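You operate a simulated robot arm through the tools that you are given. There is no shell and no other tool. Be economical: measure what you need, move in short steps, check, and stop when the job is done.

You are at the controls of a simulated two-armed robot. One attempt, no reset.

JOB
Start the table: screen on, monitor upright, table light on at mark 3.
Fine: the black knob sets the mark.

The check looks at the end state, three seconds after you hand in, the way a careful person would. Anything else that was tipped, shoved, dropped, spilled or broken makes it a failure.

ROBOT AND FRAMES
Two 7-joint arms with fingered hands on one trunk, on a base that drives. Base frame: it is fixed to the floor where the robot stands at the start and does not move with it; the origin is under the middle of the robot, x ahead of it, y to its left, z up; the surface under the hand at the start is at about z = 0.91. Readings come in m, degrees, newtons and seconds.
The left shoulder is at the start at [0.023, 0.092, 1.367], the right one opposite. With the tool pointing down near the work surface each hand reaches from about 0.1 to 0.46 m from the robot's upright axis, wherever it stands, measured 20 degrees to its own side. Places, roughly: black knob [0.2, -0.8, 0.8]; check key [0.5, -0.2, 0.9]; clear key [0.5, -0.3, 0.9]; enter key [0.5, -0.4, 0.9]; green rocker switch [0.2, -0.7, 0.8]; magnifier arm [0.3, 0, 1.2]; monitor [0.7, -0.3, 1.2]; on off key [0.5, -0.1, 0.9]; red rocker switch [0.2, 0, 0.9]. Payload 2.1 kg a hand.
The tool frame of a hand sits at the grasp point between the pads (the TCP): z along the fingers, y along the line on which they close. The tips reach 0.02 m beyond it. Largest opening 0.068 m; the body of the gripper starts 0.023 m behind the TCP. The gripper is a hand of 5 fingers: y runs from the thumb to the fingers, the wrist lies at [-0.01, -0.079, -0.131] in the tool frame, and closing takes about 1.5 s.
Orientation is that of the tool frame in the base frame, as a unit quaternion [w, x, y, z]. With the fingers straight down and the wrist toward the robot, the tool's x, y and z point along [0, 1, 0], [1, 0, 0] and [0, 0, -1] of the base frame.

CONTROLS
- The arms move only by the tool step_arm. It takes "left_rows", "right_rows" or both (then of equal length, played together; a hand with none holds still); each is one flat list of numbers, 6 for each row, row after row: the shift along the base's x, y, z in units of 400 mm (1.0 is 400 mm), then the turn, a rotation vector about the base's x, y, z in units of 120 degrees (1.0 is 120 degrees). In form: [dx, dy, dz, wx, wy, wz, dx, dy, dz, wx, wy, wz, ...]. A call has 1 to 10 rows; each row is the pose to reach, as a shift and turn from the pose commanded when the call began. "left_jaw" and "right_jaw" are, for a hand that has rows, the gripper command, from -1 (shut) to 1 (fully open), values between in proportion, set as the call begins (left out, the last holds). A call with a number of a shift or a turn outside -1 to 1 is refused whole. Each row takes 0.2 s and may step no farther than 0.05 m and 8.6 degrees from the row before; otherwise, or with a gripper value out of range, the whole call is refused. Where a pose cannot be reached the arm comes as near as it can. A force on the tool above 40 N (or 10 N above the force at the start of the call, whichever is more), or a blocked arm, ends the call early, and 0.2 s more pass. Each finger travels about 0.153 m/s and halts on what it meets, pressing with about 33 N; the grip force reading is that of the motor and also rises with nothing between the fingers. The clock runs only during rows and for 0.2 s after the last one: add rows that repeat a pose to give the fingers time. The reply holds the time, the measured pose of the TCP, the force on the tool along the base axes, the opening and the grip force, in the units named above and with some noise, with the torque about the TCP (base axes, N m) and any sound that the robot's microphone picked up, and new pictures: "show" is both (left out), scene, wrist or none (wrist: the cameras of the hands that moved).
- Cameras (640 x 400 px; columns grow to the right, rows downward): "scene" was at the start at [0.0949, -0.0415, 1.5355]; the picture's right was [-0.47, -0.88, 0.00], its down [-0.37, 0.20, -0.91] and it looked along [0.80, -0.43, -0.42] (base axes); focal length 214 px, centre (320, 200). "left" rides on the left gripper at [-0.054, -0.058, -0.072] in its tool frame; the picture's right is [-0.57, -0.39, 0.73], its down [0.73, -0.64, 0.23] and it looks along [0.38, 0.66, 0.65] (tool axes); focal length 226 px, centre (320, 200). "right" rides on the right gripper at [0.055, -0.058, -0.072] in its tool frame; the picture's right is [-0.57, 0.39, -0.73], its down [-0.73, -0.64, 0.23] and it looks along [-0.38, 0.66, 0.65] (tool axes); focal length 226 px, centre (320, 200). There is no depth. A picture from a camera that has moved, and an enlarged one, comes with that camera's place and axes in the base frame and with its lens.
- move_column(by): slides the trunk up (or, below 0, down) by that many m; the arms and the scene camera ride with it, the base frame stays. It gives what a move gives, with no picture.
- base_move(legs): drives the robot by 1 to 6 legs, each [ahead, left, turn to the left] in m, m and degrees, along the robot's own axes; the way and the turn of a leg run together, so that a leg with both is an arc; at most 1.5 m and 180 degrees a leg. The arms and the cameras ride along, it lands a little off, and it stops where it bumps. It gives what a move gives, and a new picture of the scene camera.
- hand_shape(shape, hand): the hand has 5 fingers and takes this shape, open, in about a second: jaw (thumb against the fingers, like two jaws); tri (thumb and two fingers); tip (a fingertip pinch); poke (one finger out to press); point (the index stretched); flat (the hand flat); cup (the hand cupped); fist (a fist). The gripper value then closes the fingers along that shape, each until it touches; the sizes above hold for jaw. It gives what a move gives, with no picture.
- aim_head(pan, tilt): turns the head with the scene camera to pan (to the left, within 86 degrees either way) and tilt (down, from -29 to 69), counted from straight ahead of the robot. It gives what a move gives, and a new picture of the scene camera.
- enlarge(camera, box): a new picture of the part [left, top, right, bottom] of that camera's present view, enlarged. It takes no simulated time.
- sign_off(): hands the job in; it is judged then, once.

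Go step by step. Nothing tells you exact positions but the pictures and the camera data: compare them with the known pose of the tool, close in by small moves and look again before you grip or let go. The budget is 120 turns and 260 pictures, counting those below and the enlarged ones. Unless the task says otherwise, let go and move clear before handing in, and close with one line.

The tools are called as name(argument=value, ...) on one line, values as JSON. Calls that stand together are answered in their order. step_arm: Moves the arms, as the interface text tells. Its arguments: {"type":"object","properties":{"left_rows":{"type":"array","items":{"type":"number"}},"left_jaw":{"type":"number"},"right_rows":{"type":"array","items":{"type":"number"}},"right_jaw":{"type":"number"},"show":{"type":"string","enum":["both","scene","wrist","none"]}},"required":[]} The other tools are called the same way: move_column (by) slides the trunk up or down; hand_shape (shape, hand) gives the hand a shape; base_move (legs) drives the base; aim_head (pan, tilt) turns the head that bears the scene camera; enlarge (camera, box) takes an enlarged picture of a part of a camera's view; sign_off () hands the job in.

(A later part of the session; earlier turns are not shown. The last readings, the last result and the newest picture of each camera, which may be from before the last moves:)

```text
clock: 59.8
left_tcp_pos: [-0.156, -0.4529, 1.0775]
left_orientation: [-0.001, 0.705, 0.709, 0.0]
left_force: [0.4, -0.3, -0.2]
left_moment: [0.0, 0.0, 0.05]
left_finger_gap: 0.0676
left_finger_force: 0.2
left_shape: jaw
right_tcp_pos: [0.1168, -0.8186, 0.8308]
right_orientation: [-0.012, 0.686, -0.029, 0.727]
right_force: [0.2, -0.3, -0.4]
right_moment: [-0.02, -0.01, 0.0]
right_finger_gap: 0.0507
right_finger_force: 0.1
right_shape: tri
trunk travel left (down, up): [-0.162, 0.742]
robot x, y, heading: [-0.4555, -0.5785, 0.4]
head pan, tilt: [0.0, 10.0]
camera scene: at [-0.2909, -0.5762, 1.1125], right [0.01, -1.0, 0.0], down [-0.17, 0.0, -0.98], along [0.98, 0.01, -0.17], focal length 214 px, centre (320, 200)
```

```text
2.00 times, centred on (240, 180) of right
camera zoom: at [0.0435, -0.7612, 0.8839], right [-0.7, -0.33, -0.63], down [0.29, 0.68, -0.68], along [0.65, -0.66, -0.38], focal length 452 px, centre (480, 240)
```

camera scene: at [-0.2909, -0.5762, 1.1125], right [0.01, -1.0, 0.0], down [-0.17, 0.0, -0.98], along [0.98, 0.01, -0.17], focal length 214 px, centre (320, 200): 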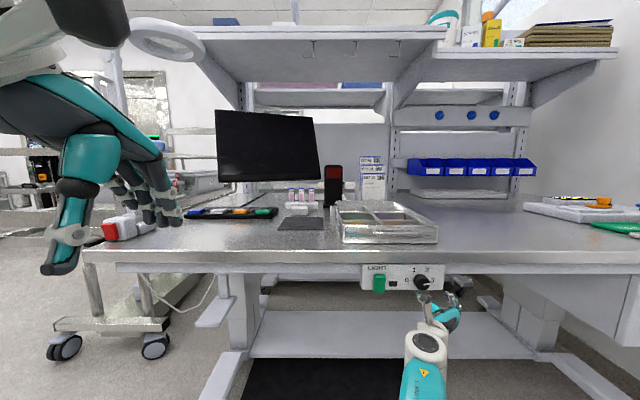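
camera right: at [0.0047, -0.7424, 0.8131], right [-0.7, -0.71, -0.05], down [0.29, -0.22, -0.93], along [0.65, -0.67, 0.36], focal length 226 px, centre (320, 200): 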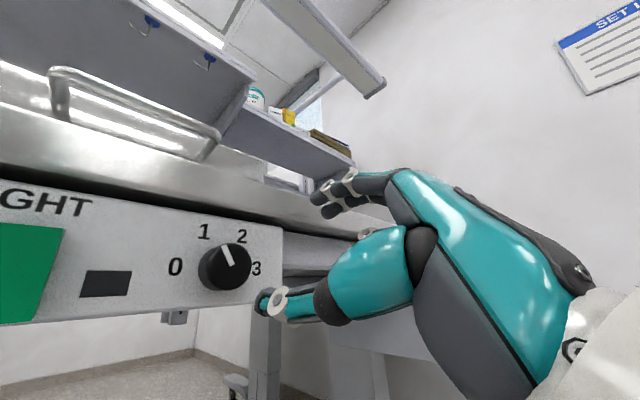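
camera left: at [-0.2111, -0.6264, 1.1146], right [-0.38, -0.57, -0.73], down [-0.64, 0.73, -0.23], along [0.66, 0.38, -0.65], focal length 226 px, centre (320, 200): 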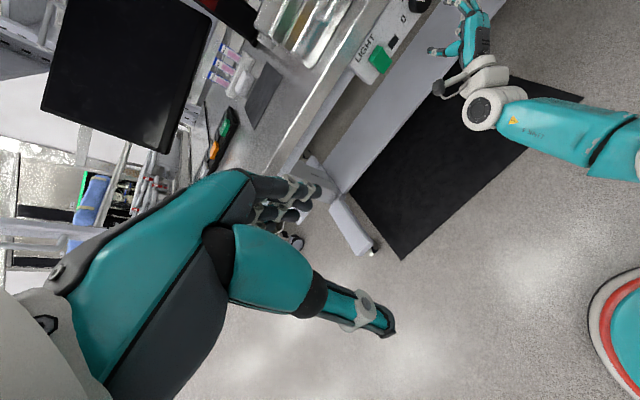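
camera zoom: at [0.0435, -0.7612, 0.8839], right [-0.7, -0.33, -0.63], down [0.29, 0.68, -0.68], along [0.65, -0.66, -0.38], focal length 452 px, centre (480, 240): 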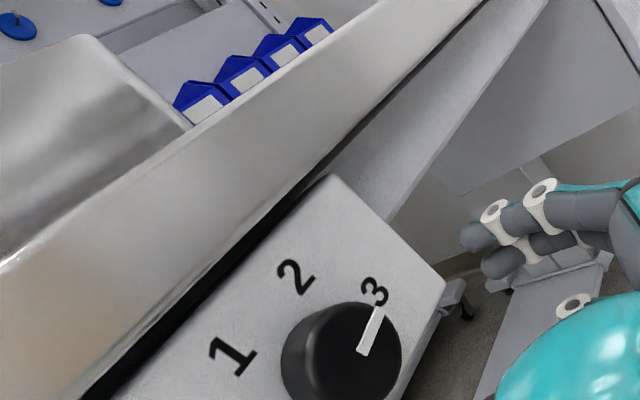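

Knob points at 3. Now examine the green rocker closely.

enlarge(camera="scene", box=[355, 265, 415, 305])

hand_shape(hand="right", shape="poke")

base_move(legs=[[-0.05, 0.2, 0]])

enlarge(camera="scene", box=[420, 250, 500, 310])

enlarge(camera="right", box=[80, 80, 560, 380])

```text
10.00 times, centred on (385, 285) of scene
camera zoom: at [-0.2909, -0.5762, 1.1125], right [0.01, -1.0, 0.0], down [-0.17, 0.0, -0.98], along [0.98, 0.01, -0.17], focal length 2145 px, centre (-330, -650)
```

zoom: 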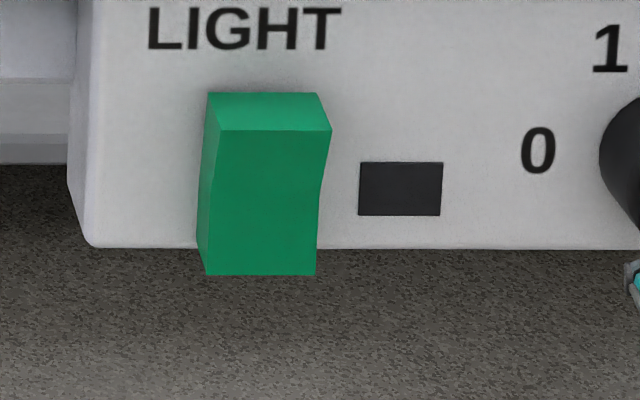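

```text
clock: 60.7
left_tcp_pos: [-0.1556, -0.453, 1.0793]
left_orientation: [-0.001, 0.705, 0.709, 0.0]
left_force: [0.0, 0.1, 0.1]
left_moment: [-0.02, 0.01, 0.0]
left_finger_gap: 0.0677
left_finger_force: 0.1
left_shape: jaw
right_tcp_pos: [0.1168, -0.8188, 0.8303]
right_orientation: [-0.013, 0.685, -0.03, 0.728]
right_force: [0.7, 0.1, -0.5]
right_moment: [-0.02, 0.01, 0.02]
right_finger_gap: 0.0
right_finger_force: 0.0
right_shape: poke
trunk travel left (down, up): [-0.162, 0.742]
robot x, y, heading: [-0.4529, -0.5787, 0.2]
head pan, tilt: [0.0, 10.0]
```

```text
clock: 62.3
left_tcp_pos: [-0.207, -0.257, 1.0794]
left_orientation: [0.0, 0.705, 0.709, 0.0]
left_force: [1.2, 0.3, 0.6]
left_moment: [0.02, 0.0, 0.0]
left_finger_gap: 0.0677
left_finger_force: 0.1
left_shape: jaw
right_tcp_pos: [0.0667, -0.6224, 0.8307]
right_orientation: [-0.012, 0.685, -0.03, 0.728]
right_force: [0.1, -0.1, 0.3]
right_moment: [-0.03, 0.0, 0.04]
right_finger_gap: 0.0
right_finger_force: 0.0
right_shape: poke
trunk travel left (down, up): [-0.162, 0.742]
robot x, y, heading: [-0.5063, -0.3808, 0.3]
head pan, tilt: [0.0, 10.0]
camera scene: at [-0.3421, -0.3796, 1.1125], right [0.01, -1.0, 0.0], down [-0.17, 0.0, -0.98], along [0.98, 0.01, -0.17], focal length 214 px, centre (320, 200)
```

scene: 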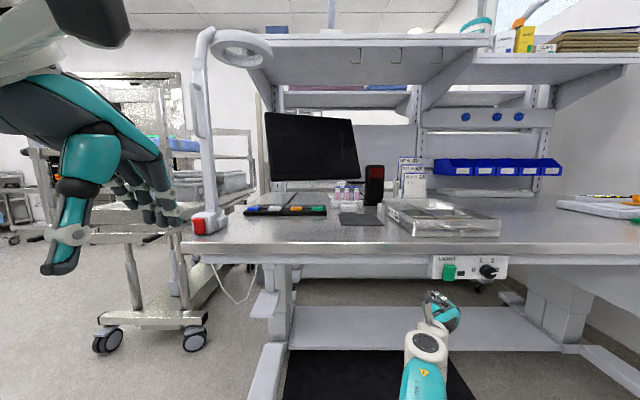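

```text
6.67 times, centred on (460, 280) of scene
camera zoom: at [-0.3421, -0.3796, 1.1125], right [0.01, -1.0, 0.0], down [-0.17, 0.0, -0.98], along [0.98, 0.01, -0.17], focal length 1430 px, centre (-613, -333)
```

zoom: 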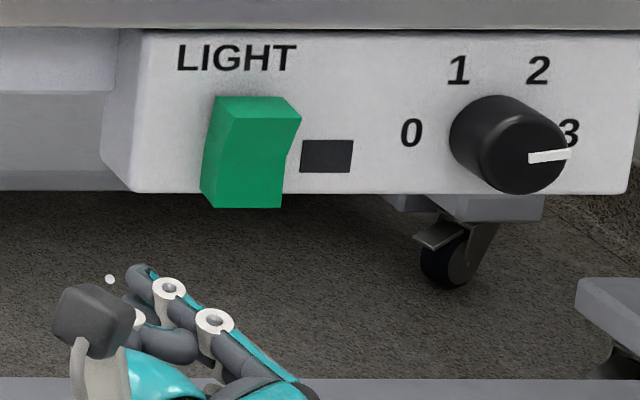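

```text
1.33 times, centred on (320, 230) of right
camera zoom: at [-0.0075, -0.5644, 0.884], right [-0.7, -0.33, -0.63], down [0.29, 0.68, -0.68], along [0.65, -0.66, -0.38], focal length 301 px, centre (320, 160)
```

zoom: 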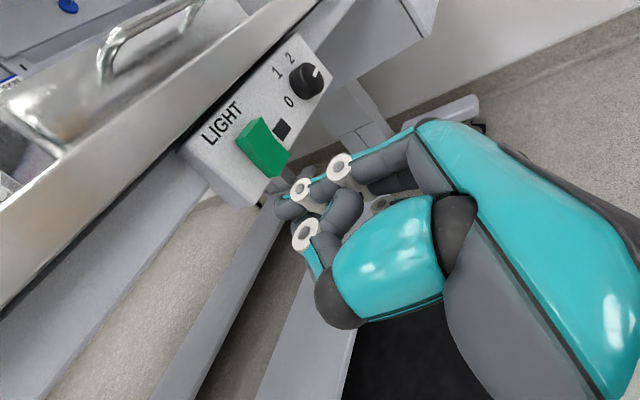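

Top half of the rocker protrudes (bottom is pressed in = off), so I press the top at about [0.172,-0.715,0.836]. Bring the poke finger in front of it.

step_arm(right_rows=[0, 0, 0, -0.07, 0, 0, 0, 0, 0, -0.14, 0, 0, 0, 0, 0.01, -0.21, 0, 0], show="none")

base_move(legs=[[0.035, -0.087, 0]])

enlarge(camera="scene", box=[380, 250, 480, 310])

enlarge(camera="right", box=[120, 100, 440, 300])

```text
clock: 63.1
left_tcp_pos: [-0.2074, -0.2569, 1.0786]
left_orientation: [0.0, 0.705, 0.709, -0.001]
left_force: [0.0, 0.5, -0.1]
left_moment: [-0.02, 0.02, -0.01]
left_finger_gap: 0.0678
left_finger_force: 0.0
left_shape: jaw
right_tcp_pos: [0.0663, -0.6215, 0.8338]
right_orientation: [0.138, 0.671, 0.131, 0.717]
right_force: [0.7, 0.5, 0.7]
right_moment: [-0.03, 0.0, 0.0]
right_finger_gap: 0.0001
right_finger_force: 0.0
right_shape: poke
trunk travel left (down, up): [-0.162, 0.742]
robot x, y, heading: [-0.5051, -0.3823, 0.5]
head pan, tilt: [0.0, 10.0]
```

```text
clock: 64.3
left_tcp_pos: [-0.1711, -0.3449, 1.0779]
left_orientation: [0.0, 0.705, 0.709, 0.0]
left_force: [0.0, 0.7, 0.4]
left_moment: [0.02, 0.0, 0.0]
left_finger_gap: 0.0678
left_finger_force: 0.0
left_shape: jaw
right_tcp_pos: [0.1031, -0.711, 0.8343]
right_orientation: [0.138, 0.672, 0.13, 0.716]
right_force: [-0.6, -0.4, 0.5]
right_moment: [0.05, -0.01, -0.02]
right_finger_gap: 0.0001
right_finger_force: 0.0
right_shape: poke
trunk travel left (down, up): [-0.162, 0.742]
robot x, y, heading: [-0.4689, -0.4713, 0.2]
head pan, tilt: [0.0, 10.0]
camera scene: at [-0.3067, -0.4682, 1.1125], right [0.01, -1.0, 0.0], down [-0.17, 0.0, -0.98], along [0.98, 0.01, -0.17], focal length 214 px, centre (320, 200)
```

scene: 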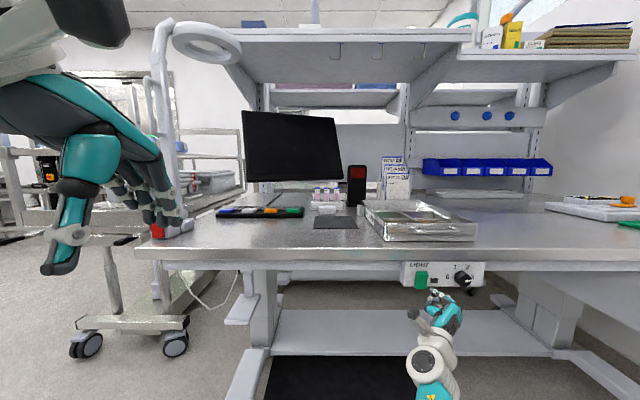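

```text
6.40 times, centred on (430, 280) of scene
camera zoom: at [-0.3067, -0.4682, 1.1125], right [0.01, -1.0, 0.0], down [-0.17, 0.0, -0.98], along [0.98, 0.01, -0.17], focal length 1373 px, centre (-384, -312)
```

zoom: 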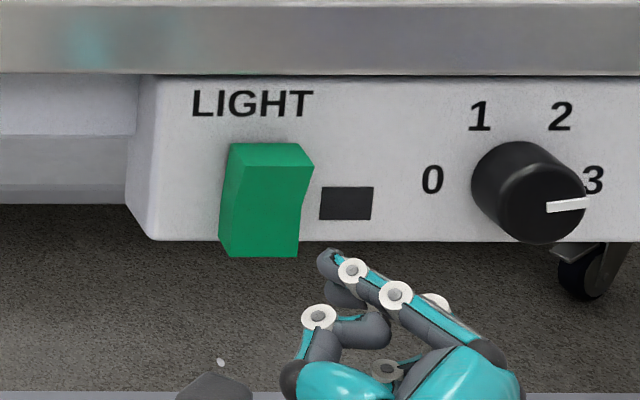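

```text
2.00 times, centred on (280, 200) of right
camera zoom: at [0.0282, -0.6361, 0.8588], right [-0.7, -0.57, -0.43], down [0.29, 0.32, -0.9], along [0.65, -0.76, -0.06], focal length 452 px, centre (400, 200)
```

zoom: 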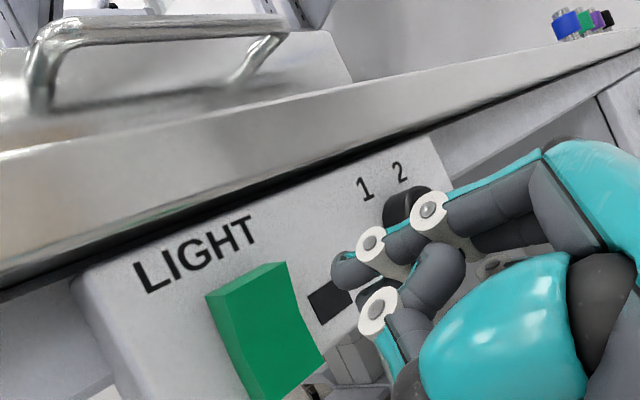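

step_arm(right_rows=[-0.05, -0.022, -0.015, 0, 0, 0, -0.1, -0.022, -0.015, 0, 0, 0], show="none")

base_move(legs=[[0.07, 0, 0]])

enlarge(camera="scene", box=[380, 250, 480, 310])

enlarge(camera="right", box=[120, 100, 440, 300])

```text
clock: 64.9
left_tcp_pos: [-0.1728, -0.345, 1.0788]
left_orientation: [-0.001, 0.706, 0.709, 0.0]
left_force: [-0.2, 0.3, 0.1]
left_moment: [0.0, 0.01, 0.03]
left_finger_gap: 0.0676
left_finger_force: 0.0
left_shape: jaw
right_tcp_pos: [0.062, -0.7202, 0.8288]
right_orientation: [0.138, 0.672, 0.13, 0.716]
right_force: [0.2, 0.3, 0.0]
right_moment: [0.01, -0.01, 0.02]
right_finger_gap: 0.0
right_finger_force: 0.0
right_shape: poke
trunk travel left (down, up): [-0.162, 0.742]
robot x, y, heading: [-0.4682, -0.4657, 0.3]
head pan, tilt: [0.0, 10.0]
```

```text
clock: 65.9
left_tcp_pos: [-0.101, -0.3457, 1.0777]
left_orientation: [0.0, 0.705, 0.709, 0.0]
left_force: [0.0, 0.4, 0.4]
left_moment: [0.02, -0.02, 0.0]
left_finger_gap: 0.0676
left_finger_force: 0.2
left_shape: jaw
right_tcp_pos: [0.1334, -0.7195, 0.8291]
right_orientation: [0.138, 0.671, 0.13, 0.717]
right_force: [-0.1, 0.3, 0.1]
right_moment: [-0.02, 0.02, 0.0]
right_finger_gap: 0.0001
right_finger_force: 0.0
right_shape: poke
trunk travel left (down, up): [-0.162, 0.742]
robot x, y, heading: [-0.3959, -0.4721, 0.3]
head pan, tilt: [0.0, 10.0]
camera scene: at [-0.2362, -0.4678, 1.1125], right [0.01, -1.0, 0.0], down [-0.17, 0.0, -0.98], along [0.98, 0.01, -0.17], focal length 214 px, centre (320, 200)
```

scene: 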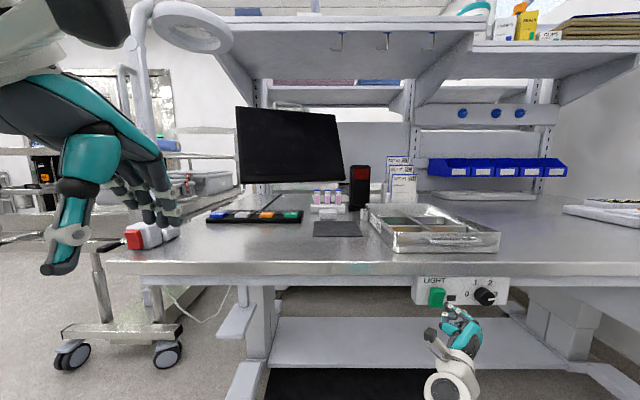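

```text
6.40 times, centred on (430, 280) of scene
camera zoom: at [-0.2362, -0.4678, 1.1125], right [0.01, -1.0, 0.0], down [-0.17, 0.0, -0.98], along [0.98, 0.01, -0.17], focal length 1373 px, centre (-384, -312)
```

zoom: 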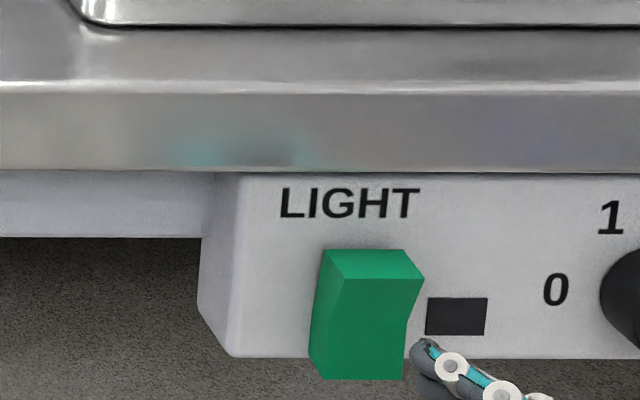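

```text
2.00 times, centred on (280, 200) of right
camera zoom: at [0.0591, -0.6449, 0.853], right [-0.7, -0.57, -0.43], down [0.29, 0.32, -0.9], along [0.65, -0.76, -0.06], focal length 452 px, centre (400, 200)
```

zoom: 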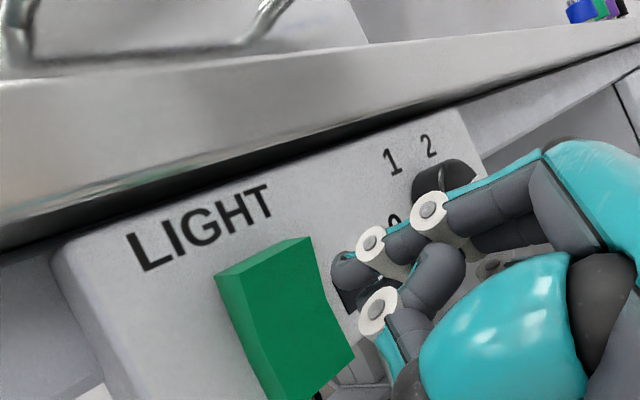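

Tip is lined up with the rocker's upper half. Push forward slowly.

step_arm(right_rows=[0.015, 0, 0, 0, 0, 0, 0.03, 0, 0, 0, 0, 0, 0.045, 0, 0, 0, 0, 0, 0.06, 0, 0, 0, 0, 0, 0.07, 0, 0, 0, 0, 0, 0.08, 0, 0, 0, 0, 0], show="scene")

enlarge(camera="scene", box=[400, 260, 500, 320])

enlarge(camera="right", box=[120, 100, 440, 300])

```text
clock: 67.3
left_tcp_pos: [-0.1044, -0.3445, 1.0793]
left_orientation: [0.001, 0.706, 0.708, 0.001]
left_force: [0.5, 0.0, 0.3]
left_moment: [-0.01, 0.01, 0.0]
left_finger_gap: 0.0678
left_finger_force: 0.1
left_shape: jaw
right_tcp_pos: [0.1584, -0.7235, 0.8312]
right_orientation: [0.143, 0.669, 0.127, 0.718]
right_force: [-32.3, 5.2, 4.4]
right_moment: [0.02, -0.02, 0.1]
right_finger_gap: 0.0
right_finger_force: 0.0
right_shape: poke
trunk travel left (down, up): [-0.162, 0.742]
robot x, y, heading: [-0.4022, -0.4699, -0.0]
head pan, tilt: [0.0, 10.0]
stopped in row 6 (right hand): the force on the tool passed its limit at 44 N (the readings are from after the stop); the commanded pose is now the measured one
camera scene: at [-0.2406, -0.4675, 1.1132], right [0.0, -1.0, 0.0], down [-0.17, 0.0, -0.99], along [0.99, 0.0, -0.17], focal length 214 px, centre (320, 200)
```

scene: 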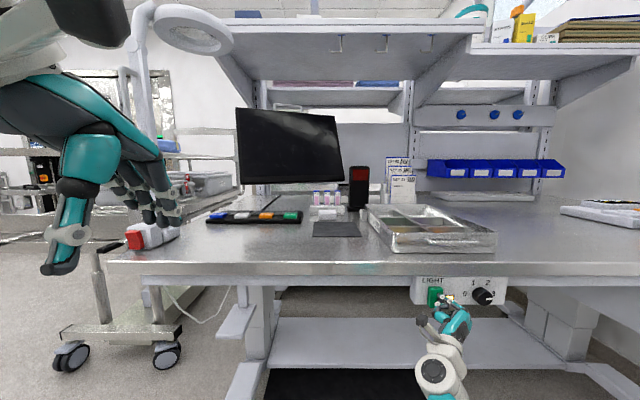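

```text
6.40 times, centred on (450, 290) of scene
camera zoom: at [-0.2406, -0.4675, 1.1132], right [0.0, -1.0, 0.0], down [-0.17, 0.0, -0.99], along [0.99, 0.0, -0.17], focal length 1373 px, centre (-512, -376)
```

zoom: 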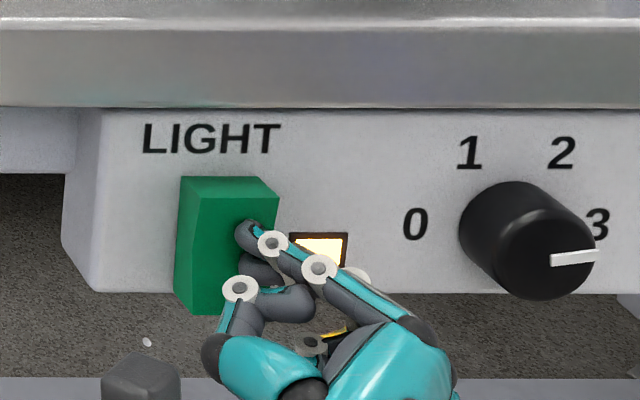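

```text
2.00 times, centred on (280, 200) of right
camera zoom: at [0.0848, -0.6468, 0.8552], right [-0.7, -0.56, -0.43], down [0.3, 0.32, -0.9], along [0.65, -0.76, -0.05], focal length 452 px, centre (400, 200)
```

zoom: 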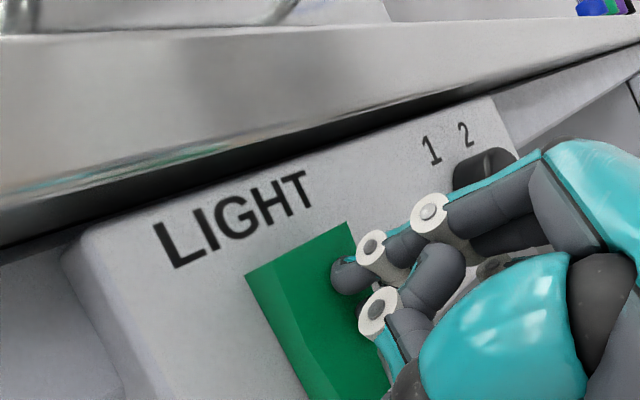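

The indicator lit: light is on. Back away and view the knob frontally.

base_move(legs=[[-0.12, 0, 0], [0, -0.35, 0]])

enlarge(camera="scene", box=[270, 240, 370, 300])

```text
clock: 70.4
left_tcp_pos: [-0.218, -0.6997, 1.0789]
left_orientation: [-0.001, 0.707, 0.707, 0.0]
left_force: [-0.3, 0.7, -0.4]
left_moment: [0.01, -0.04, 0.01]
left_finger_gap: 0.0677
left_finger_force: 0.0
left_shape: jaw
right_tcp_pos: [0.0437, -1.0765, 0.8292]
right_orientation: [0.141, 0.671, 0.127, 0.716]
right_force: [0.9, -0.6, 0.5]
right_moment: [0.0, 0.02, -0.02]
right_finger_gap: 0.0
right_finger_force: 0.1
right_shape: poke
trunk travel left (down, up): [-0.162, 0.742]
robot x, y, heading: [-0.5137, -0.8218, 0.1]
head pan, tilt: [0.0, 10.0]
camera scene: at [-0.3536, -0.822, 1.1125], right [0.0, -1.0, 0.0], down [-0.17, 0.0, -0.98], along [0.98, 0.0, -0.17], focal length 214 px, centre (320, 200)
```

scene: 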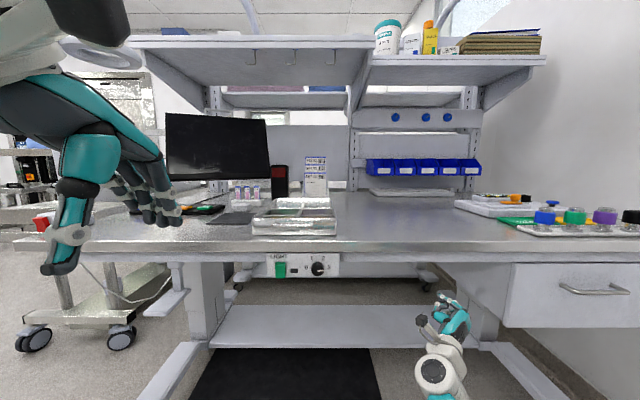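

```text
6.40 times, centred on (320, 270) of scene
camera zoom: at [-0.3536, -0.822, 1.1125], right [0.0, -1.0, 0.0], down [-0.17, 0.0, -0.98], along [0.98, 0.0, -0.17], focal length 1373 px, centre (320, -248)
```

zoom: 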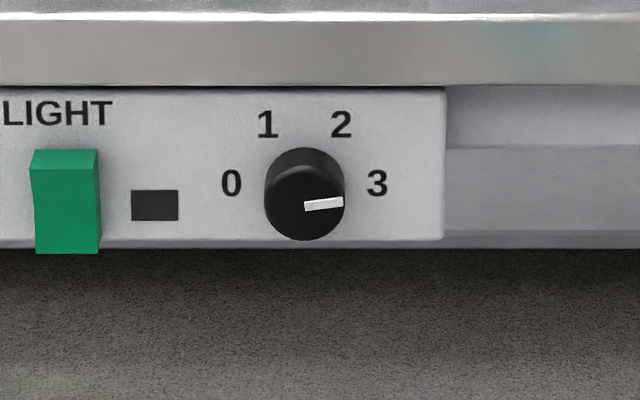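

Light went off again after release (rocker didn't latch), and the knob reads about 8° short of mark 3. First retry the rocker, pressing nearer its top edge.

step_arm(right_rows=[0, 0, 0.02, 0, 0, 0], show="none")

base_move(legs=[[0, 0.357, 0], [0.085, 0, 0]])

enlarge(camera="scene", box=[400, 260, 500, 320])

enlarge(camera="right", box=[120, 100, 440, 300])

```text
clock: 70.8
left_tcp_pos: [-0.2178, -0.7003, 1.0784]
left_orientation: [0.0, 0.707, 0.707, 0.0]
left_force: [-0.3, 0.0, 0.3]
left_moment: [-0.01, -0.04, 0.0]
left_finger_gap: 0.0678
left_finger_force: 0.1
left_shape: jaw
right_tcp_pos: [0.0431, -1.0776, 0.8367]
right_orientation: [0.141, 0.671, 0.127, 0.717]
right_force: [-0.3, -0.2, 0.6]
right_moment: [0.0, -0.01, 0.01]
right_finger_gap: 0.0
right_finger_force: 0.0
right_shape: poke
trunk travel left (down, up): [-0.162, 0.742]
robot x, y, heading: [-0.5161, -0.8262, 0.2]
head pan, tilt: [0.0, 10.0]
```

```text
clock: 73.8
left_tcp_pos: [-0.1337, -0.345, 1.0773]
left_orientation: [0.0, 0.709, 0.705, -0.001]
left_force: [-0.7, -0.4, 0.6]
left_moment: [0.04, 0.01, -0.02]
left_finger_gap: 0.0677
left_finger_force: 0.0
left_shape: jaw
right_tcp_pos: [0.1249, -0.7244, 0.8364]
right_orientation: [0.144, 0.671, 0.125, 0.716]
right_force: [0.1, 1.2, -0.7]
right_moment: [-0.01, 0.0, -0.01]
right_finger_gap: 0.0001
right_finger_force: 0.1
right_shape: poke
trunk travel left (down, up): [-0.162, 0.742]
robot x, y, heading: [-0.4342, -0.4677, -0.2]
head pan, tilt: [0.0, 10.0]
camera scene: at [-0.27, -0.4669, 1.1125], right [-0.01, -1.0, 0.0], down [-0.17, 0.0, -0.98], along [0.98, -0.01, -0.17], focal length 214 px, centre (320, 200)
```

scene: 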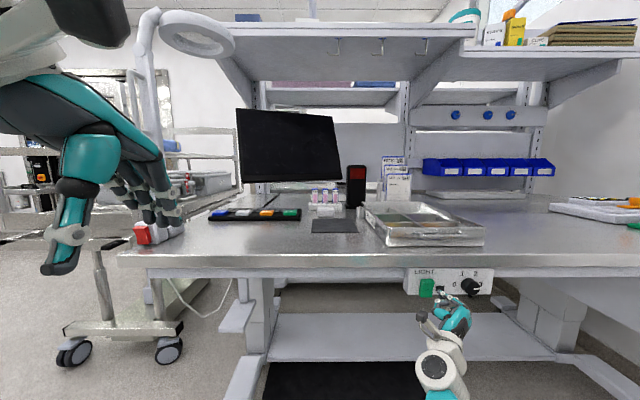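

```text
6.40 times, centred on (450, 290) of scene
camera zoom: at [-0.27, -0.4669, 1.1125], right [-0.01, -1.0, 0.0], down [-0.17, 0.0, -0.98], along [0.98, -0.01, -0.17], focal length 1373 px, centre (-512, -376)
```

zoom: 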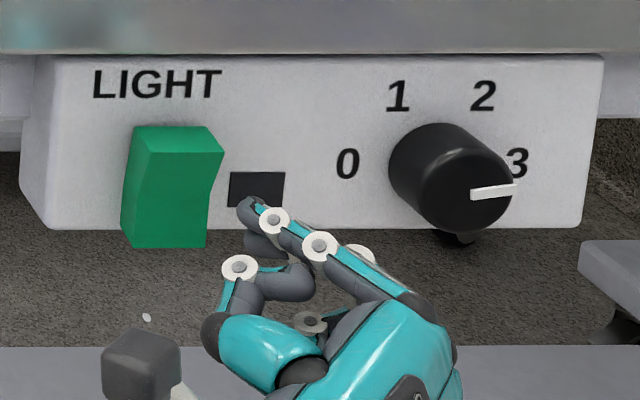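

```text
2.00 times, centred on (280, 200) of right
camera zoom: at [0.0528, -0.648, 0.8607], right [-0.71, -0.56, -0.43], down [0.3, 0.32, -0.9], along [0.64, -0.77, -0.06], focal length 452 px, centre (400, 200)
```

zoom: 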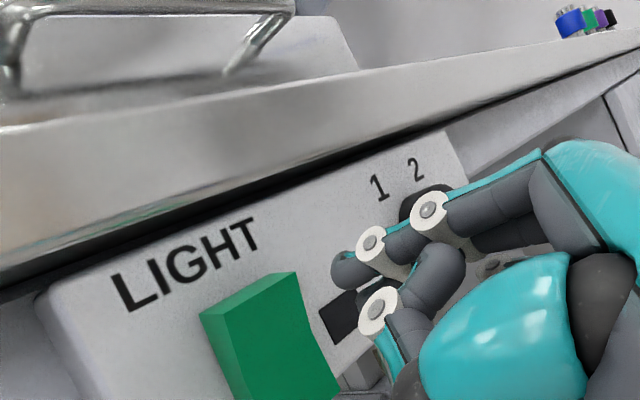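

step_arm(right_rows=[-0.03, 0.012, 0, 0, 0, 0, -0.06, 0.012, 0, 0, 0, 0], show="none")

base_move(legs=[[0.04, 0, 0]])

step_arm(right_rows=[0.015, 0, 0, 0, 0, 0, 0.03, 0, 0, 0, 0, 0, 0.045, 0, 0, 0, 0, 0, 0.06, 0, 0, 0, 0, 0, 0.07, 0, 0, 0, 0, 0, 0.08, 0, 0, 0, 0, 0, 0.09, 0, 0, 0, 0, 0], show="none")

enlarge(camera="scene", box=[400, 260, 500, 320])

```text
clock: 74.3
left_tcp_pos: [-0.1335, -0.3434, 1.0777]
left_orientation: [0.0, 0.709, 0.705, 0.0]
left_force: [-0.1, 0.0, 0.0]
left_moment: [-0.01, 0.0, 0.02]
left_finger_gap: 0.0679
left_finger_force: 0.1
left_shape: jaw
right_tcp_pos: [0.1007, -0.7183, 0.8355]
right_orientation: [0.144, 0.672, 0.125, 0.715]
right_force: [0.3, 0.2, 0.0]
right_moment: [0.0, 0.02, 0.0]
right_finger_gap: 0.0001
right_finger_force: 0.1
right_shape: poke
trunk travel left (down, up): [-0.162, 0.742]
robot x, y, heading: [-0.4326, -0.4702, -0.4]
head pan, tilt: [0.0, 10.0]
```

```text
clock: 75.2
left_tcp_pos: [-0.0931, -0.3459, 1.0779]
left_orientation: [0.001, 0.708, 0.706, 0.0]
left_force: [0.7, 0.4, 0.3]
left_moment: [0.04, 0.01, 0.02]
left_finger_gap: 0.0679
left_finger_force: 0.1
left_shape: jaw
right_tcp_pos: [0.142, -0.7204, 0.8364]
right_orientation: [0.144, 0.671, 0.125, 0.716]
right_force: [0.0, -0.4, -0.1]
right_moment: [0.02, 0.02, -0.01]
right_finger_gap: 0.0
right_finger_force: 0.0
right_shape: poke
trunk travel left (down, up): [-0.162, 0.742]
robot x, y, heading: [-0.3907, -0.4663, -0.3]
head pan, tilt: [0.0, 10.0]
camera scene: at [-0.2294, -0.4671, 1.1125], right [-0.01, -1.0, 0.0], down [-0.17, 0.0, -0.98], along [0.98, -0.01, -0.17], focal length 214 px, centre (320, 200)
```

scene: 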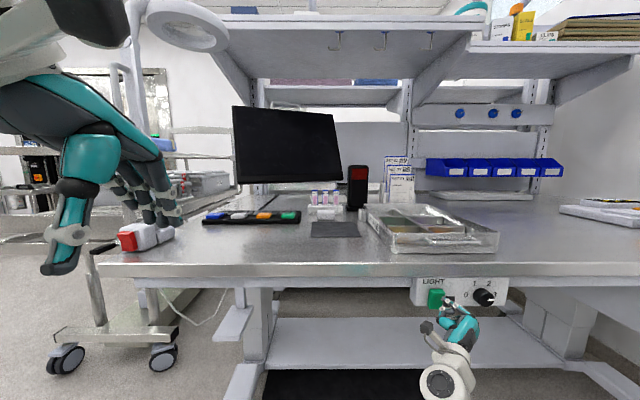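

```text
clock: 76.3
left_tcp_pos: [-0.096, -0.346, 1.0806]
left_orientation: [0.002, 0.71, 0.704, 0.0]
left_force: [-0.2, -0.8, 0.2]
left_moment: [0.02, -0.01, -0.01]
left_finger_gap: 0.0678
left_finger_force: 0.0
left_shape: jaw
right_tcp_pos: [0.1596, -0.7225, 0.8382]
right_orientation: [0.148, 0.67, 0.121, 0.717]
right_force: [-31.6, 5.7, 3.0]
right_moment: [0.03, -0.02, 0.11]
right_finger_gap: 0.0
right_finger_force: 0.0
right_shape: poke
trunk travel left (down, up): [-0.162, 0.742]
robot x, y, heading: [-0.3887, -0.4681, -0.8]
head pan, tilt: [0.0, 10.0]
stopped in row 5 (right hand): the force on the tool passed its limit at 45 N (the readings are from after the stop); the commanded pose is now the measured one
```

```text
6.40 times, centred on (450, 290) of scene
camera zoom: at [-0.2338, -0.4669, 1.1132], right [-0.01, -1.0, 0.0], down [-0.17, 0.0, -0.99], along [0.99, -0.01, -0.17], focal length 1373 px, centre (-512, -376)
```

zoom: 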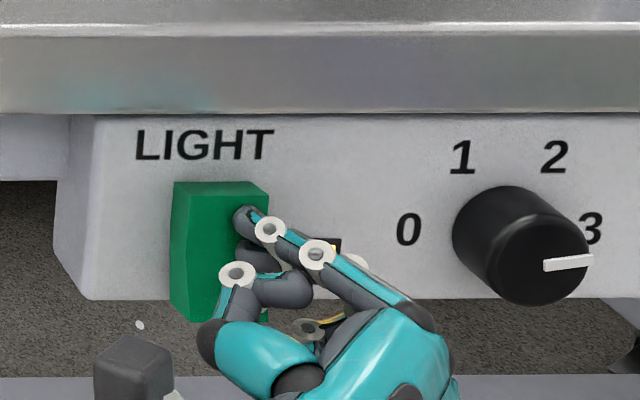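

Pressed again, indicator lit. Retreat slightly with the arm and check immediately.

step_arm(right_rows=[-0.02, 0, 0, 0, 0, 0, -0.04, 0, 0, 0, 0, 0], show="none")

enlarge(camera="scene", box=[400, 260, 500, 320])

base_move(legs=[[-0.08, 0, 0]])

enlarge(camera="scene", box=[400, 260, 500, 320])

```text
clock: 76.9
left_tcp_pos: [-0.0921, -0.3456, 1.078]
left_orientation: [0.0, 0.71, 0.705, 0.0]
left_force: [0.1, -0.6, -0.4]
left_moment: [0.01, 0.01, 0.03]
left_finger_gap: 0.0678
left_finger_force: 0.1
left_shape: jaw
right_tcp_pos: [0.1473, -0.7225, 0.8374]
right_orientation: [0.147, 0.672, 0.122, 0.716]
right_force: [0.7, -0.4, 0.0]
right_moment: [0.02, 0.03, 0.04]
right_finger_gap: 0.0001
right_finger_force: 0.0
right_shape: poke
trunk travel left (down, up): [-0.162, 0.742]
robot x, y, heading: [-0.3925, -0.4709, -0.5]
head pan, tilt: [0.0, 10.0]
```

```text
6.40 times, centred on (450, 290) of scene
camera zoom: at [-0.2295, -0.4675, 1.1125], right [-0.01, -1.0, 0.0], down [-0.17, 0.0, -0.98], along [0.98, -0.01, -0.17], focal length 1373 px, centre (-512, -376)
```

zoom: 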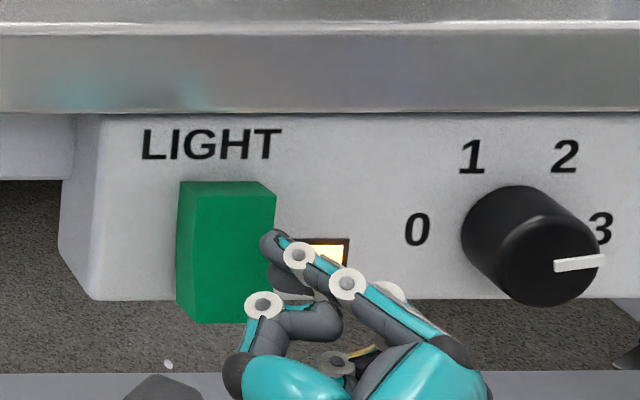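

```text
clock: 77.9
left_tcp_pos: [-0.1729, -0.3451, 1.0786]
left_orientation: [0.0, 0.711, 0.704, -0.001]
left_force: [0.4, -0.5, 0.1]
left_moment: [0.02, 0.03, 0.03]
left_finger_gap: 0.0677
left_finger_force: 0.1
left_shape: jaw
right_tcp_pos: [0.0668, -0.7224, 0.8368]
right_orientation: [0.147, 0.672, 0.121, 0.716]
right_force: [0.4, -0.3, 0.0]
right_moment: [0.01, 0.02, -0.01]
right_finger_gap: 0.0
right_finger_force: 0.1
right_shape: poke
trunk travel left (down, up): [-0.162, 0.742]
robot x, y, heading: [-0.4736, -0.4667, -0.4]
head pan, tilt: [0.0, 10.0]
camera scene: at [-0.3106, -0.467, 1.1125], right [-0.01, -1.0, 0.0], down [-0.17, 0.0, -0.98], along [0.98, -0.01, -0.17], focal length 214 px, centre (320, 200)
```

scene: 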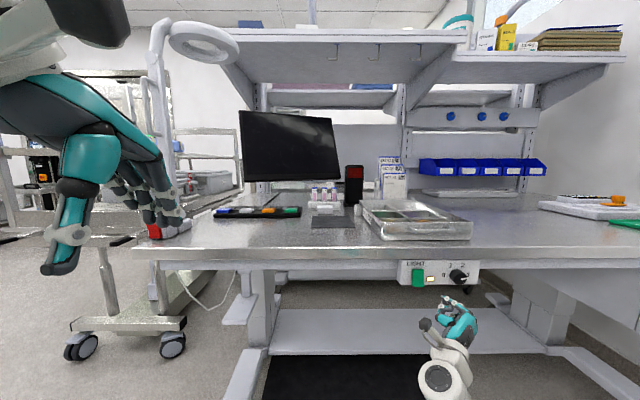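

```text
6.40 times, centred on (450, 290) of scene
camera zoom: at [-0.3106, -0.467, 1.1125], right [-0.01, -1.0, 0.0], down [-0.17, 0.0, -0.98], along [0.98, -0.01, -0.17], focal length 1373 px, centre (-512, -376)
```

zoom: 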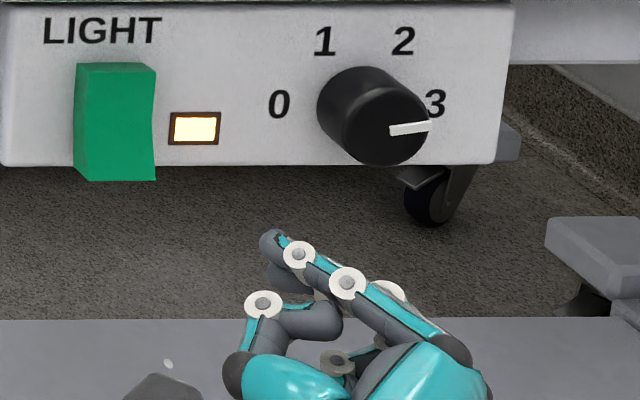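

Light now stays on. Next nudge the knob the last ~8°: tri shape, regrip, small turn.

hand_shape(hand="right", shape="tri")

step_arm(right_rows=[0, 0, -0.012, 0, 0, 0, 0, 0, -0.012, 0, 0, 0], right_jaw=0.5, show="none")

base_move(legs=[[0, -0.095, 0], [0.055, 0, 0]])

enlarge(camera="scene", box=[345, 240, 485, 320])

enlarge(camera="right", box=[120, 100, 440, 300])

```text
clock: 78.8
left_tcp_pos: [-0.1744, -0.3462, 1.0787]
left_orientation: [0.0, 0.71, 0.704, 0.0]
left_force: [-0.1, 0.3, 0.1]
left_moment: [0.02, 0.0, 0.02]
left_finger_gap: 0.0677
left_finger_force: 0.0
left_shape: jaw
right_tcp_pos: [0.0671, -0.722, 0.836]
right_orientation: [0.147, 0.671, 0.122, 0.716]
right_force: [-0.1, -0.4, -0.1]
right_moment: [0.01, 0.0, 0.01]
right_finger_gap: 0.0681
right_finger_force: 0.1
right_shape: tri
trunk travel left (down, up): [-0.162, 0.742]
robot x, y, heading: [-0.474, -0.4633, -0.5]
head pan, tilt: [0.0, 10.0]
```

```text
clock: 79.4
left_tcp_pos: [-0.1743, -0.346, 1.0779]
left_orientation: [0.001, 0.71, 0.704, 0.0]
left_force: [-0.7, 0.3, -0.1]
left_moment: [-0.01, 0.01, 0.0]
left_finger_gap: 0.0677
left_finger_force: 0.0
left_shape: jaw
right_tcp_pos: [0.067, -0.7218, 0.833]
right_orientation: [0.147, 0.671, 0.121, 0.716]
right_force: [0.1, -1.0, -0.6]
right_moment: [0.02, 0.0, -0.03]
right_finger_gap: 0.0511
right_finger_force: 0.2
right_shape: tri
trunk travel left (down, up): [-0.162, 0.742]
robot x, y, heading: [-0.4708, -0.4659, -0.7]
head pan, tilt: [0.0, 10.0]
```

```text
clock: 81.1
left_tcp_pos: [-0.1196, -0.4407, 1.0771]
left_orientation: [0.001, 0.71, 0.704, 0.0]
left_force: [-0.7, -0.8, -0.2]
left_moment: [-0.03, 0.01, -0.02]
left_finger_gap: 0.068
left_finger_force: 0.0
left_shape: jaw
right_tcp_pos: [0.1209, -0.8168, 0.833]
right_orientation: [0.148, 0.672, 0.121, 0.716]
right_force: [0.3, -0.5, 0.0]
right_moment: [0.01, -0.01, 0.01]
right_finger_gap: 0.0512
right_finger_force: 0.0
right_shape: tri
trunk travel left (down, up): [-0.162, 0.742]
robot x, y, heading: [-0.4184, -0.5615, -0.7]
head pan, tilt: [0.0, 10.0]
camera scene: at [-0.2565, -0.5611, 1.1125], right [-0.01, -1.0, 0.0], down [-0.17, 0.0, -0.98], along [0.98, -0.01, -0.17], focal length 214 px, centre (320, 200)
```

scene: 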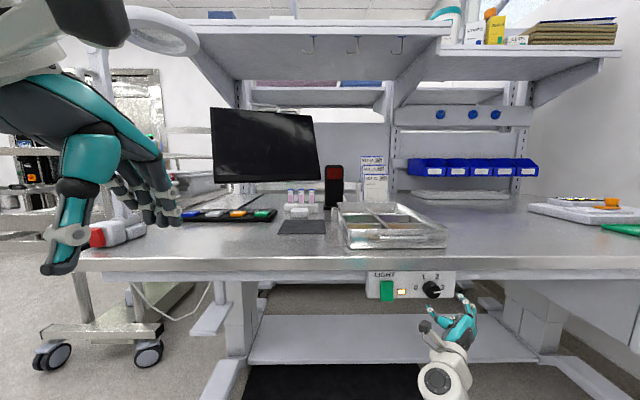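

```text
4.57 times, centred on (415, 280) of scene
camera zoom: at [-0.2565, -0.5611, 1.1125], right [-0.01, -1.0, 0.0], down [-0.17, 0.0, -0.98], along [0.98, -0.01, -0.17], focal length 980 px, centre (-114, -166)
```

zoom: 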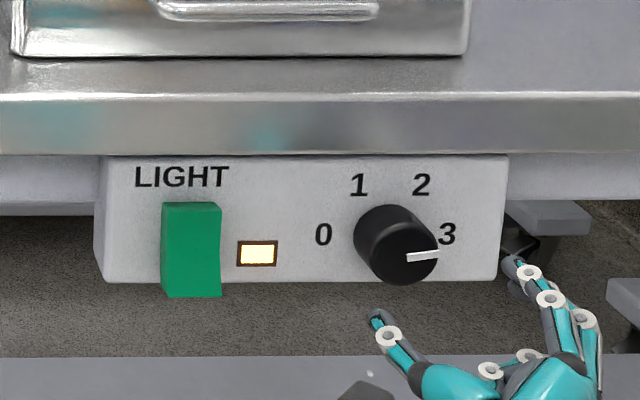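

```text
2.00 times, centred on (280, 200) of right
camera zoom: at [0.0483, -0.7404, 0.8563], right [-0.71, -0.55, -0.43], down [0.3, 0.31, -0.9], along [0.63, -0.77, -0.06], focal length 452 px, centre (400, 200)
```

zoom: 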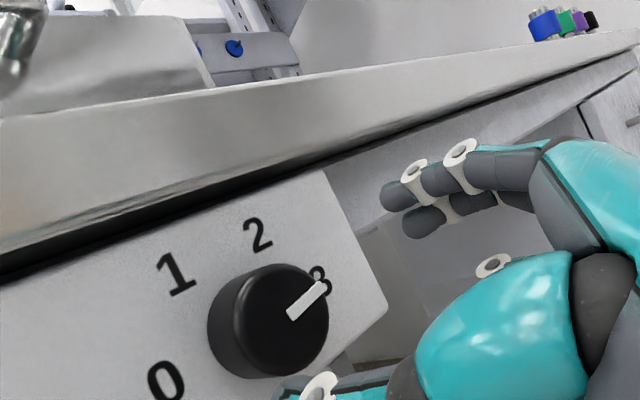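

base_move(legs=[[0.043, 0, 0]])

step_arm(right_rows=[0, 0, 0, 0, 0, 0, 0, 0, 0, 0, 0, 0, 0, 0, 0, 0, 0, 0, 0, 0, 0, 0, 0, 0, 0, 0, 0, 0, 0, 0], right_jaw=-0.6, show="none")

enlarge(camera="right", box=[120, 100, 440, 300])

step_arm(right_rows=[0, 0, 0, 0.045, 0, 0, 0, 0, 0, 0.09, 0, 0, 0, 0, 0, 0.09, 0, 0], show="none")

enlarge(camera="scene", box=[345, 240, 485, 320])

```text
clock: 82.0
left_tcp_pos: [-0.0759, -0.4408, 1.0784]
left_orientation: [0.001, 0.711, 0.703, 0.0]
left_force: [0.1, -0.6, 0.0]
left_moment: [-0.04, 0.01, 0.03]
left_finger_gap: 0.0679
left_finger_force: 0.1
left_shape: jaw
right_tcp_pos: [0.1638, -0.8171, 0.8314]
right_orientation: [0.149, 0.671, 0.121, 0.716]
right_force: [0.3, -0.1, 0.2]
right_moment: [0.0, -0.01, 0.01]
right_finger_gap: 0.0512
right_finger_force: 0.2
right_shape: tri
trunk travel left (down, up): [-0.162, 0.742]
robot x, y, heading: [-0.3725, -0.5575, -0.7]
head pan, tilt: [0.0, 10.0]
camera scene: at [-0.2135, -0.5617, 1.1125], right [-0.01, -1.0, 0.0], down [-0.17, 0.0, -0.98], along [0.98, -0.01, -0.17], focal length 214 px, centre (320, 200)
```

scene: 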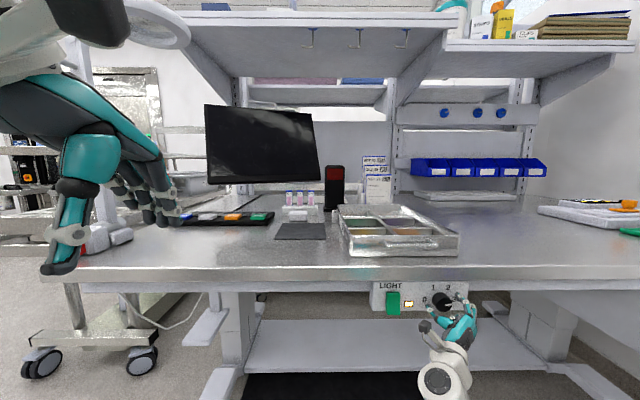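

```text
clock: 83.2
left_tcp_pos: [-0.0761, -0.4409, 1.0778]
left_orientation: [0.001, 0.711, 0.703, 0.0]
left_force: [0.1, 0.9, 0.0]
left_moment: [-0.01, -0.03, -0.02]
left_finger_gap: 0.0677
left_finger_force: 0.1
left_shape: jaw
right_tcp_pos: [0.1639, -0.8171, 0.8327]
right_orientation: [0.147, 0.672, 0.12, 0.716]
right_force: [2.8, 1.6, 3.4]
right_moment: [-0.01, -0.01, 0.03]
right_finger_gap: 0.0261
right_finger_force: 33.1
right_shape: tri
trunk travel left (down, up): [-0.162, 0.742]
robot x, y, heading: [-0.3793, -0.5609, -0.6]
head pan, tilt: [0.0, 10.0]
```

```text
2.00 times, centred on (280, 200) of right
camera zoom: at [0.0914, -0.7409, 0.8564], right [-0.71, -0.55, -0.43], down [0.3, 0.31, -0.9], along [0.63, -0.77, -0.06], focal length 452 px, centre (400, 200)
```

zoom: 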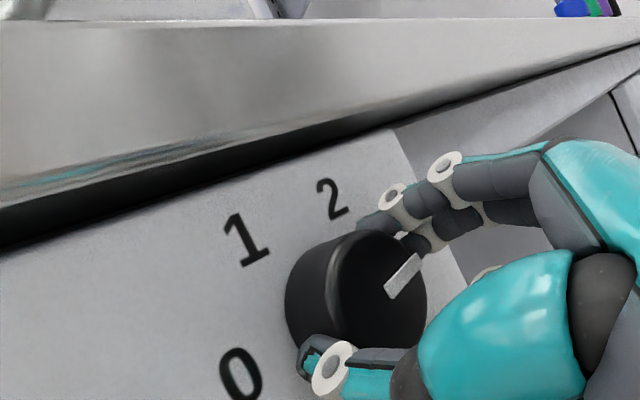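

```text
clock: 84.0
left_tcp_pos: [-0.0762, -0.4414, 1.0771]
left_orientation: [0.0, 0.711, 0.704, -0.001]
left_force: [-0.7, 0.4, 0.6]
left_moment: [0.04, 0.0, 0.03]
left_finger_gap: 0.0678
left_finger_force: 0.1
left_shape: jaw
right_tcp_pos: [0.1626, -0.8191, 0.8322]
right_orientation: [0.083, 0.682, 0.052, 0.724]
right_force: [2.7, 0.2, 4.3]
right_moment: [0.0, -0.04, 0.01]
right_finger_gap: 0.0264
right_finger_force: 32.7
right_shape: tri
trunk travel left (down, up): [-0.162, 0.742]
robot x, y, heading: [-0.3754, -0.563, -0.5]
head pan, tilt: [0.0, 10.0]
```

```text
4.57 times, centred on (415, 280) of scene
camera zoom: at [-0.2133, -0.5615, 1.1125], right [-0.01, -1.0, 0.0], down [-0.17, 0.0, -0.98], along [0.98, -0.01, -0.17], focal length 980 px, centre (-114, -166)
```

zoom: 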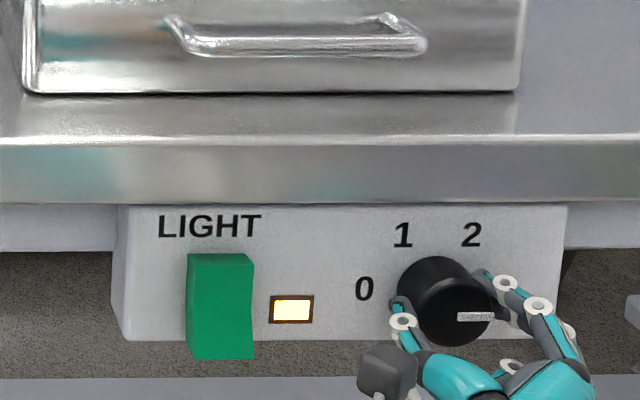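

Pointer is now horizontal at 3. Release, back away, and verify.

step_arm(right_rows=[0, 0, 0, 0, 0, 0, 0, 0, 0, 0, 0, 0, 0, 0, 0, 0, 0, 0, 0, 0, 0, 0, 0, 0], right_jaw=0.5, show="none")

base_move(legs=[[-0.15, 0, 0], [0, -0.2, 0]])

enlarge(camera="scene", box=[280, 230, 400, 300])

```text
clock: 85.0
left_tcp_pos: [-0.0769, -0.4407, 1.0779]
left_orientation: [0.001, 0.711, 0.703, 0.0]
left_force: [0.1, -1.2, -0.8]
left_moment: [0.0, 0.02, 0.0]
left_finger_gap: 0.0678
left_finger_force: 0.0
left_shape: jaw
right_tcp_pos: [0.1639, -0.8185, 0.8327]
right_orientation: [0.084, 0.682, 0.052, 0.724]
right_force: [0.8, -0.4, 0.8]
right_moment: [0.03, -0.01, 0.02]
right_finger_gap: 0.0503
right_finger_force: 0.1
right_shape: tri
trunk travel left (down, up): [-0.162, 0.742]
robot x, y, heading: [-0.3763, -0.5651, -0.5]
head pan, tilt: [0.0, 10.0]
```

```text
clock: 87.5
left_tcp_pos: [-0.2281, -0.6377, 1.0779]
left_orientation: [0.001, 0.71, 0.704, -0.001]
left_force: [0.7, -1.1, -0.2]
left_moment: [-0.01, -0.02, -0.01]
left_finger_gap: 0.0677
left_finger_force: 0.0
left_shape: jaw
right_tcp_pos: [0.0107, -1.0144, 0.8325]
right_orientation: [0.084, 0.683, 0.052, 0.724]
right_force: [-0.1, 0.2, -0.2]
right_moment: [-0.03, -0.01, -0.01]
right_finger_gap: 0.0509
right_finger_force: 0.1
right_shape: tri
trunk travel left (down, up): [-0.162, 0.742]
robot x, y, heading: [-0.5291, -0.7558, -0.7]
head pan, tilt: [0.0, 10.0]
camera scene: at [-0.3657, -0.7582, 1.1125], right [-0.01, -1.0, 0.0], down [-0.17, 0.0, -0.98], along [0.98, -0.01, -0.17], focal length 214 px, centre (320, 200)
```

scene: 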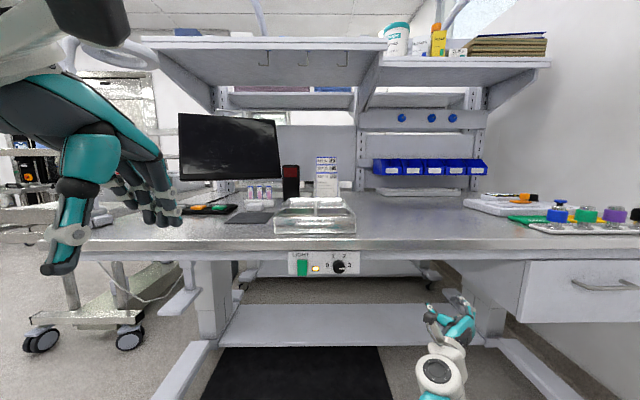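

```text
5.33 times, centred on (340, 265) of scene
camera zoom: at [-0.3657, -0.7582, 1.1125], right [-0.01, -1.0, 0.0], down [-0.17, 0.0, -0.98], along [0.98, -0.01, -0.17], focal length 1144 px, centre (213, -147)
```

zoom: 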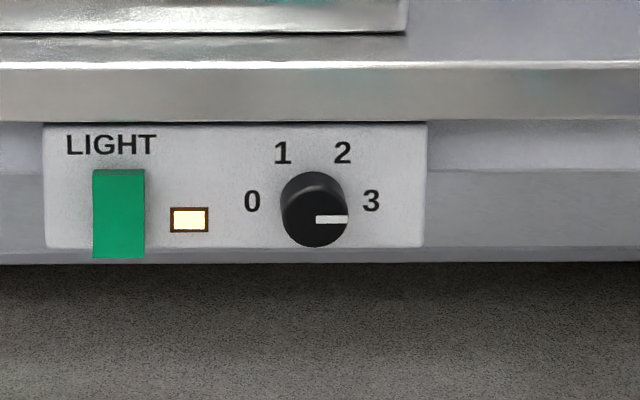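

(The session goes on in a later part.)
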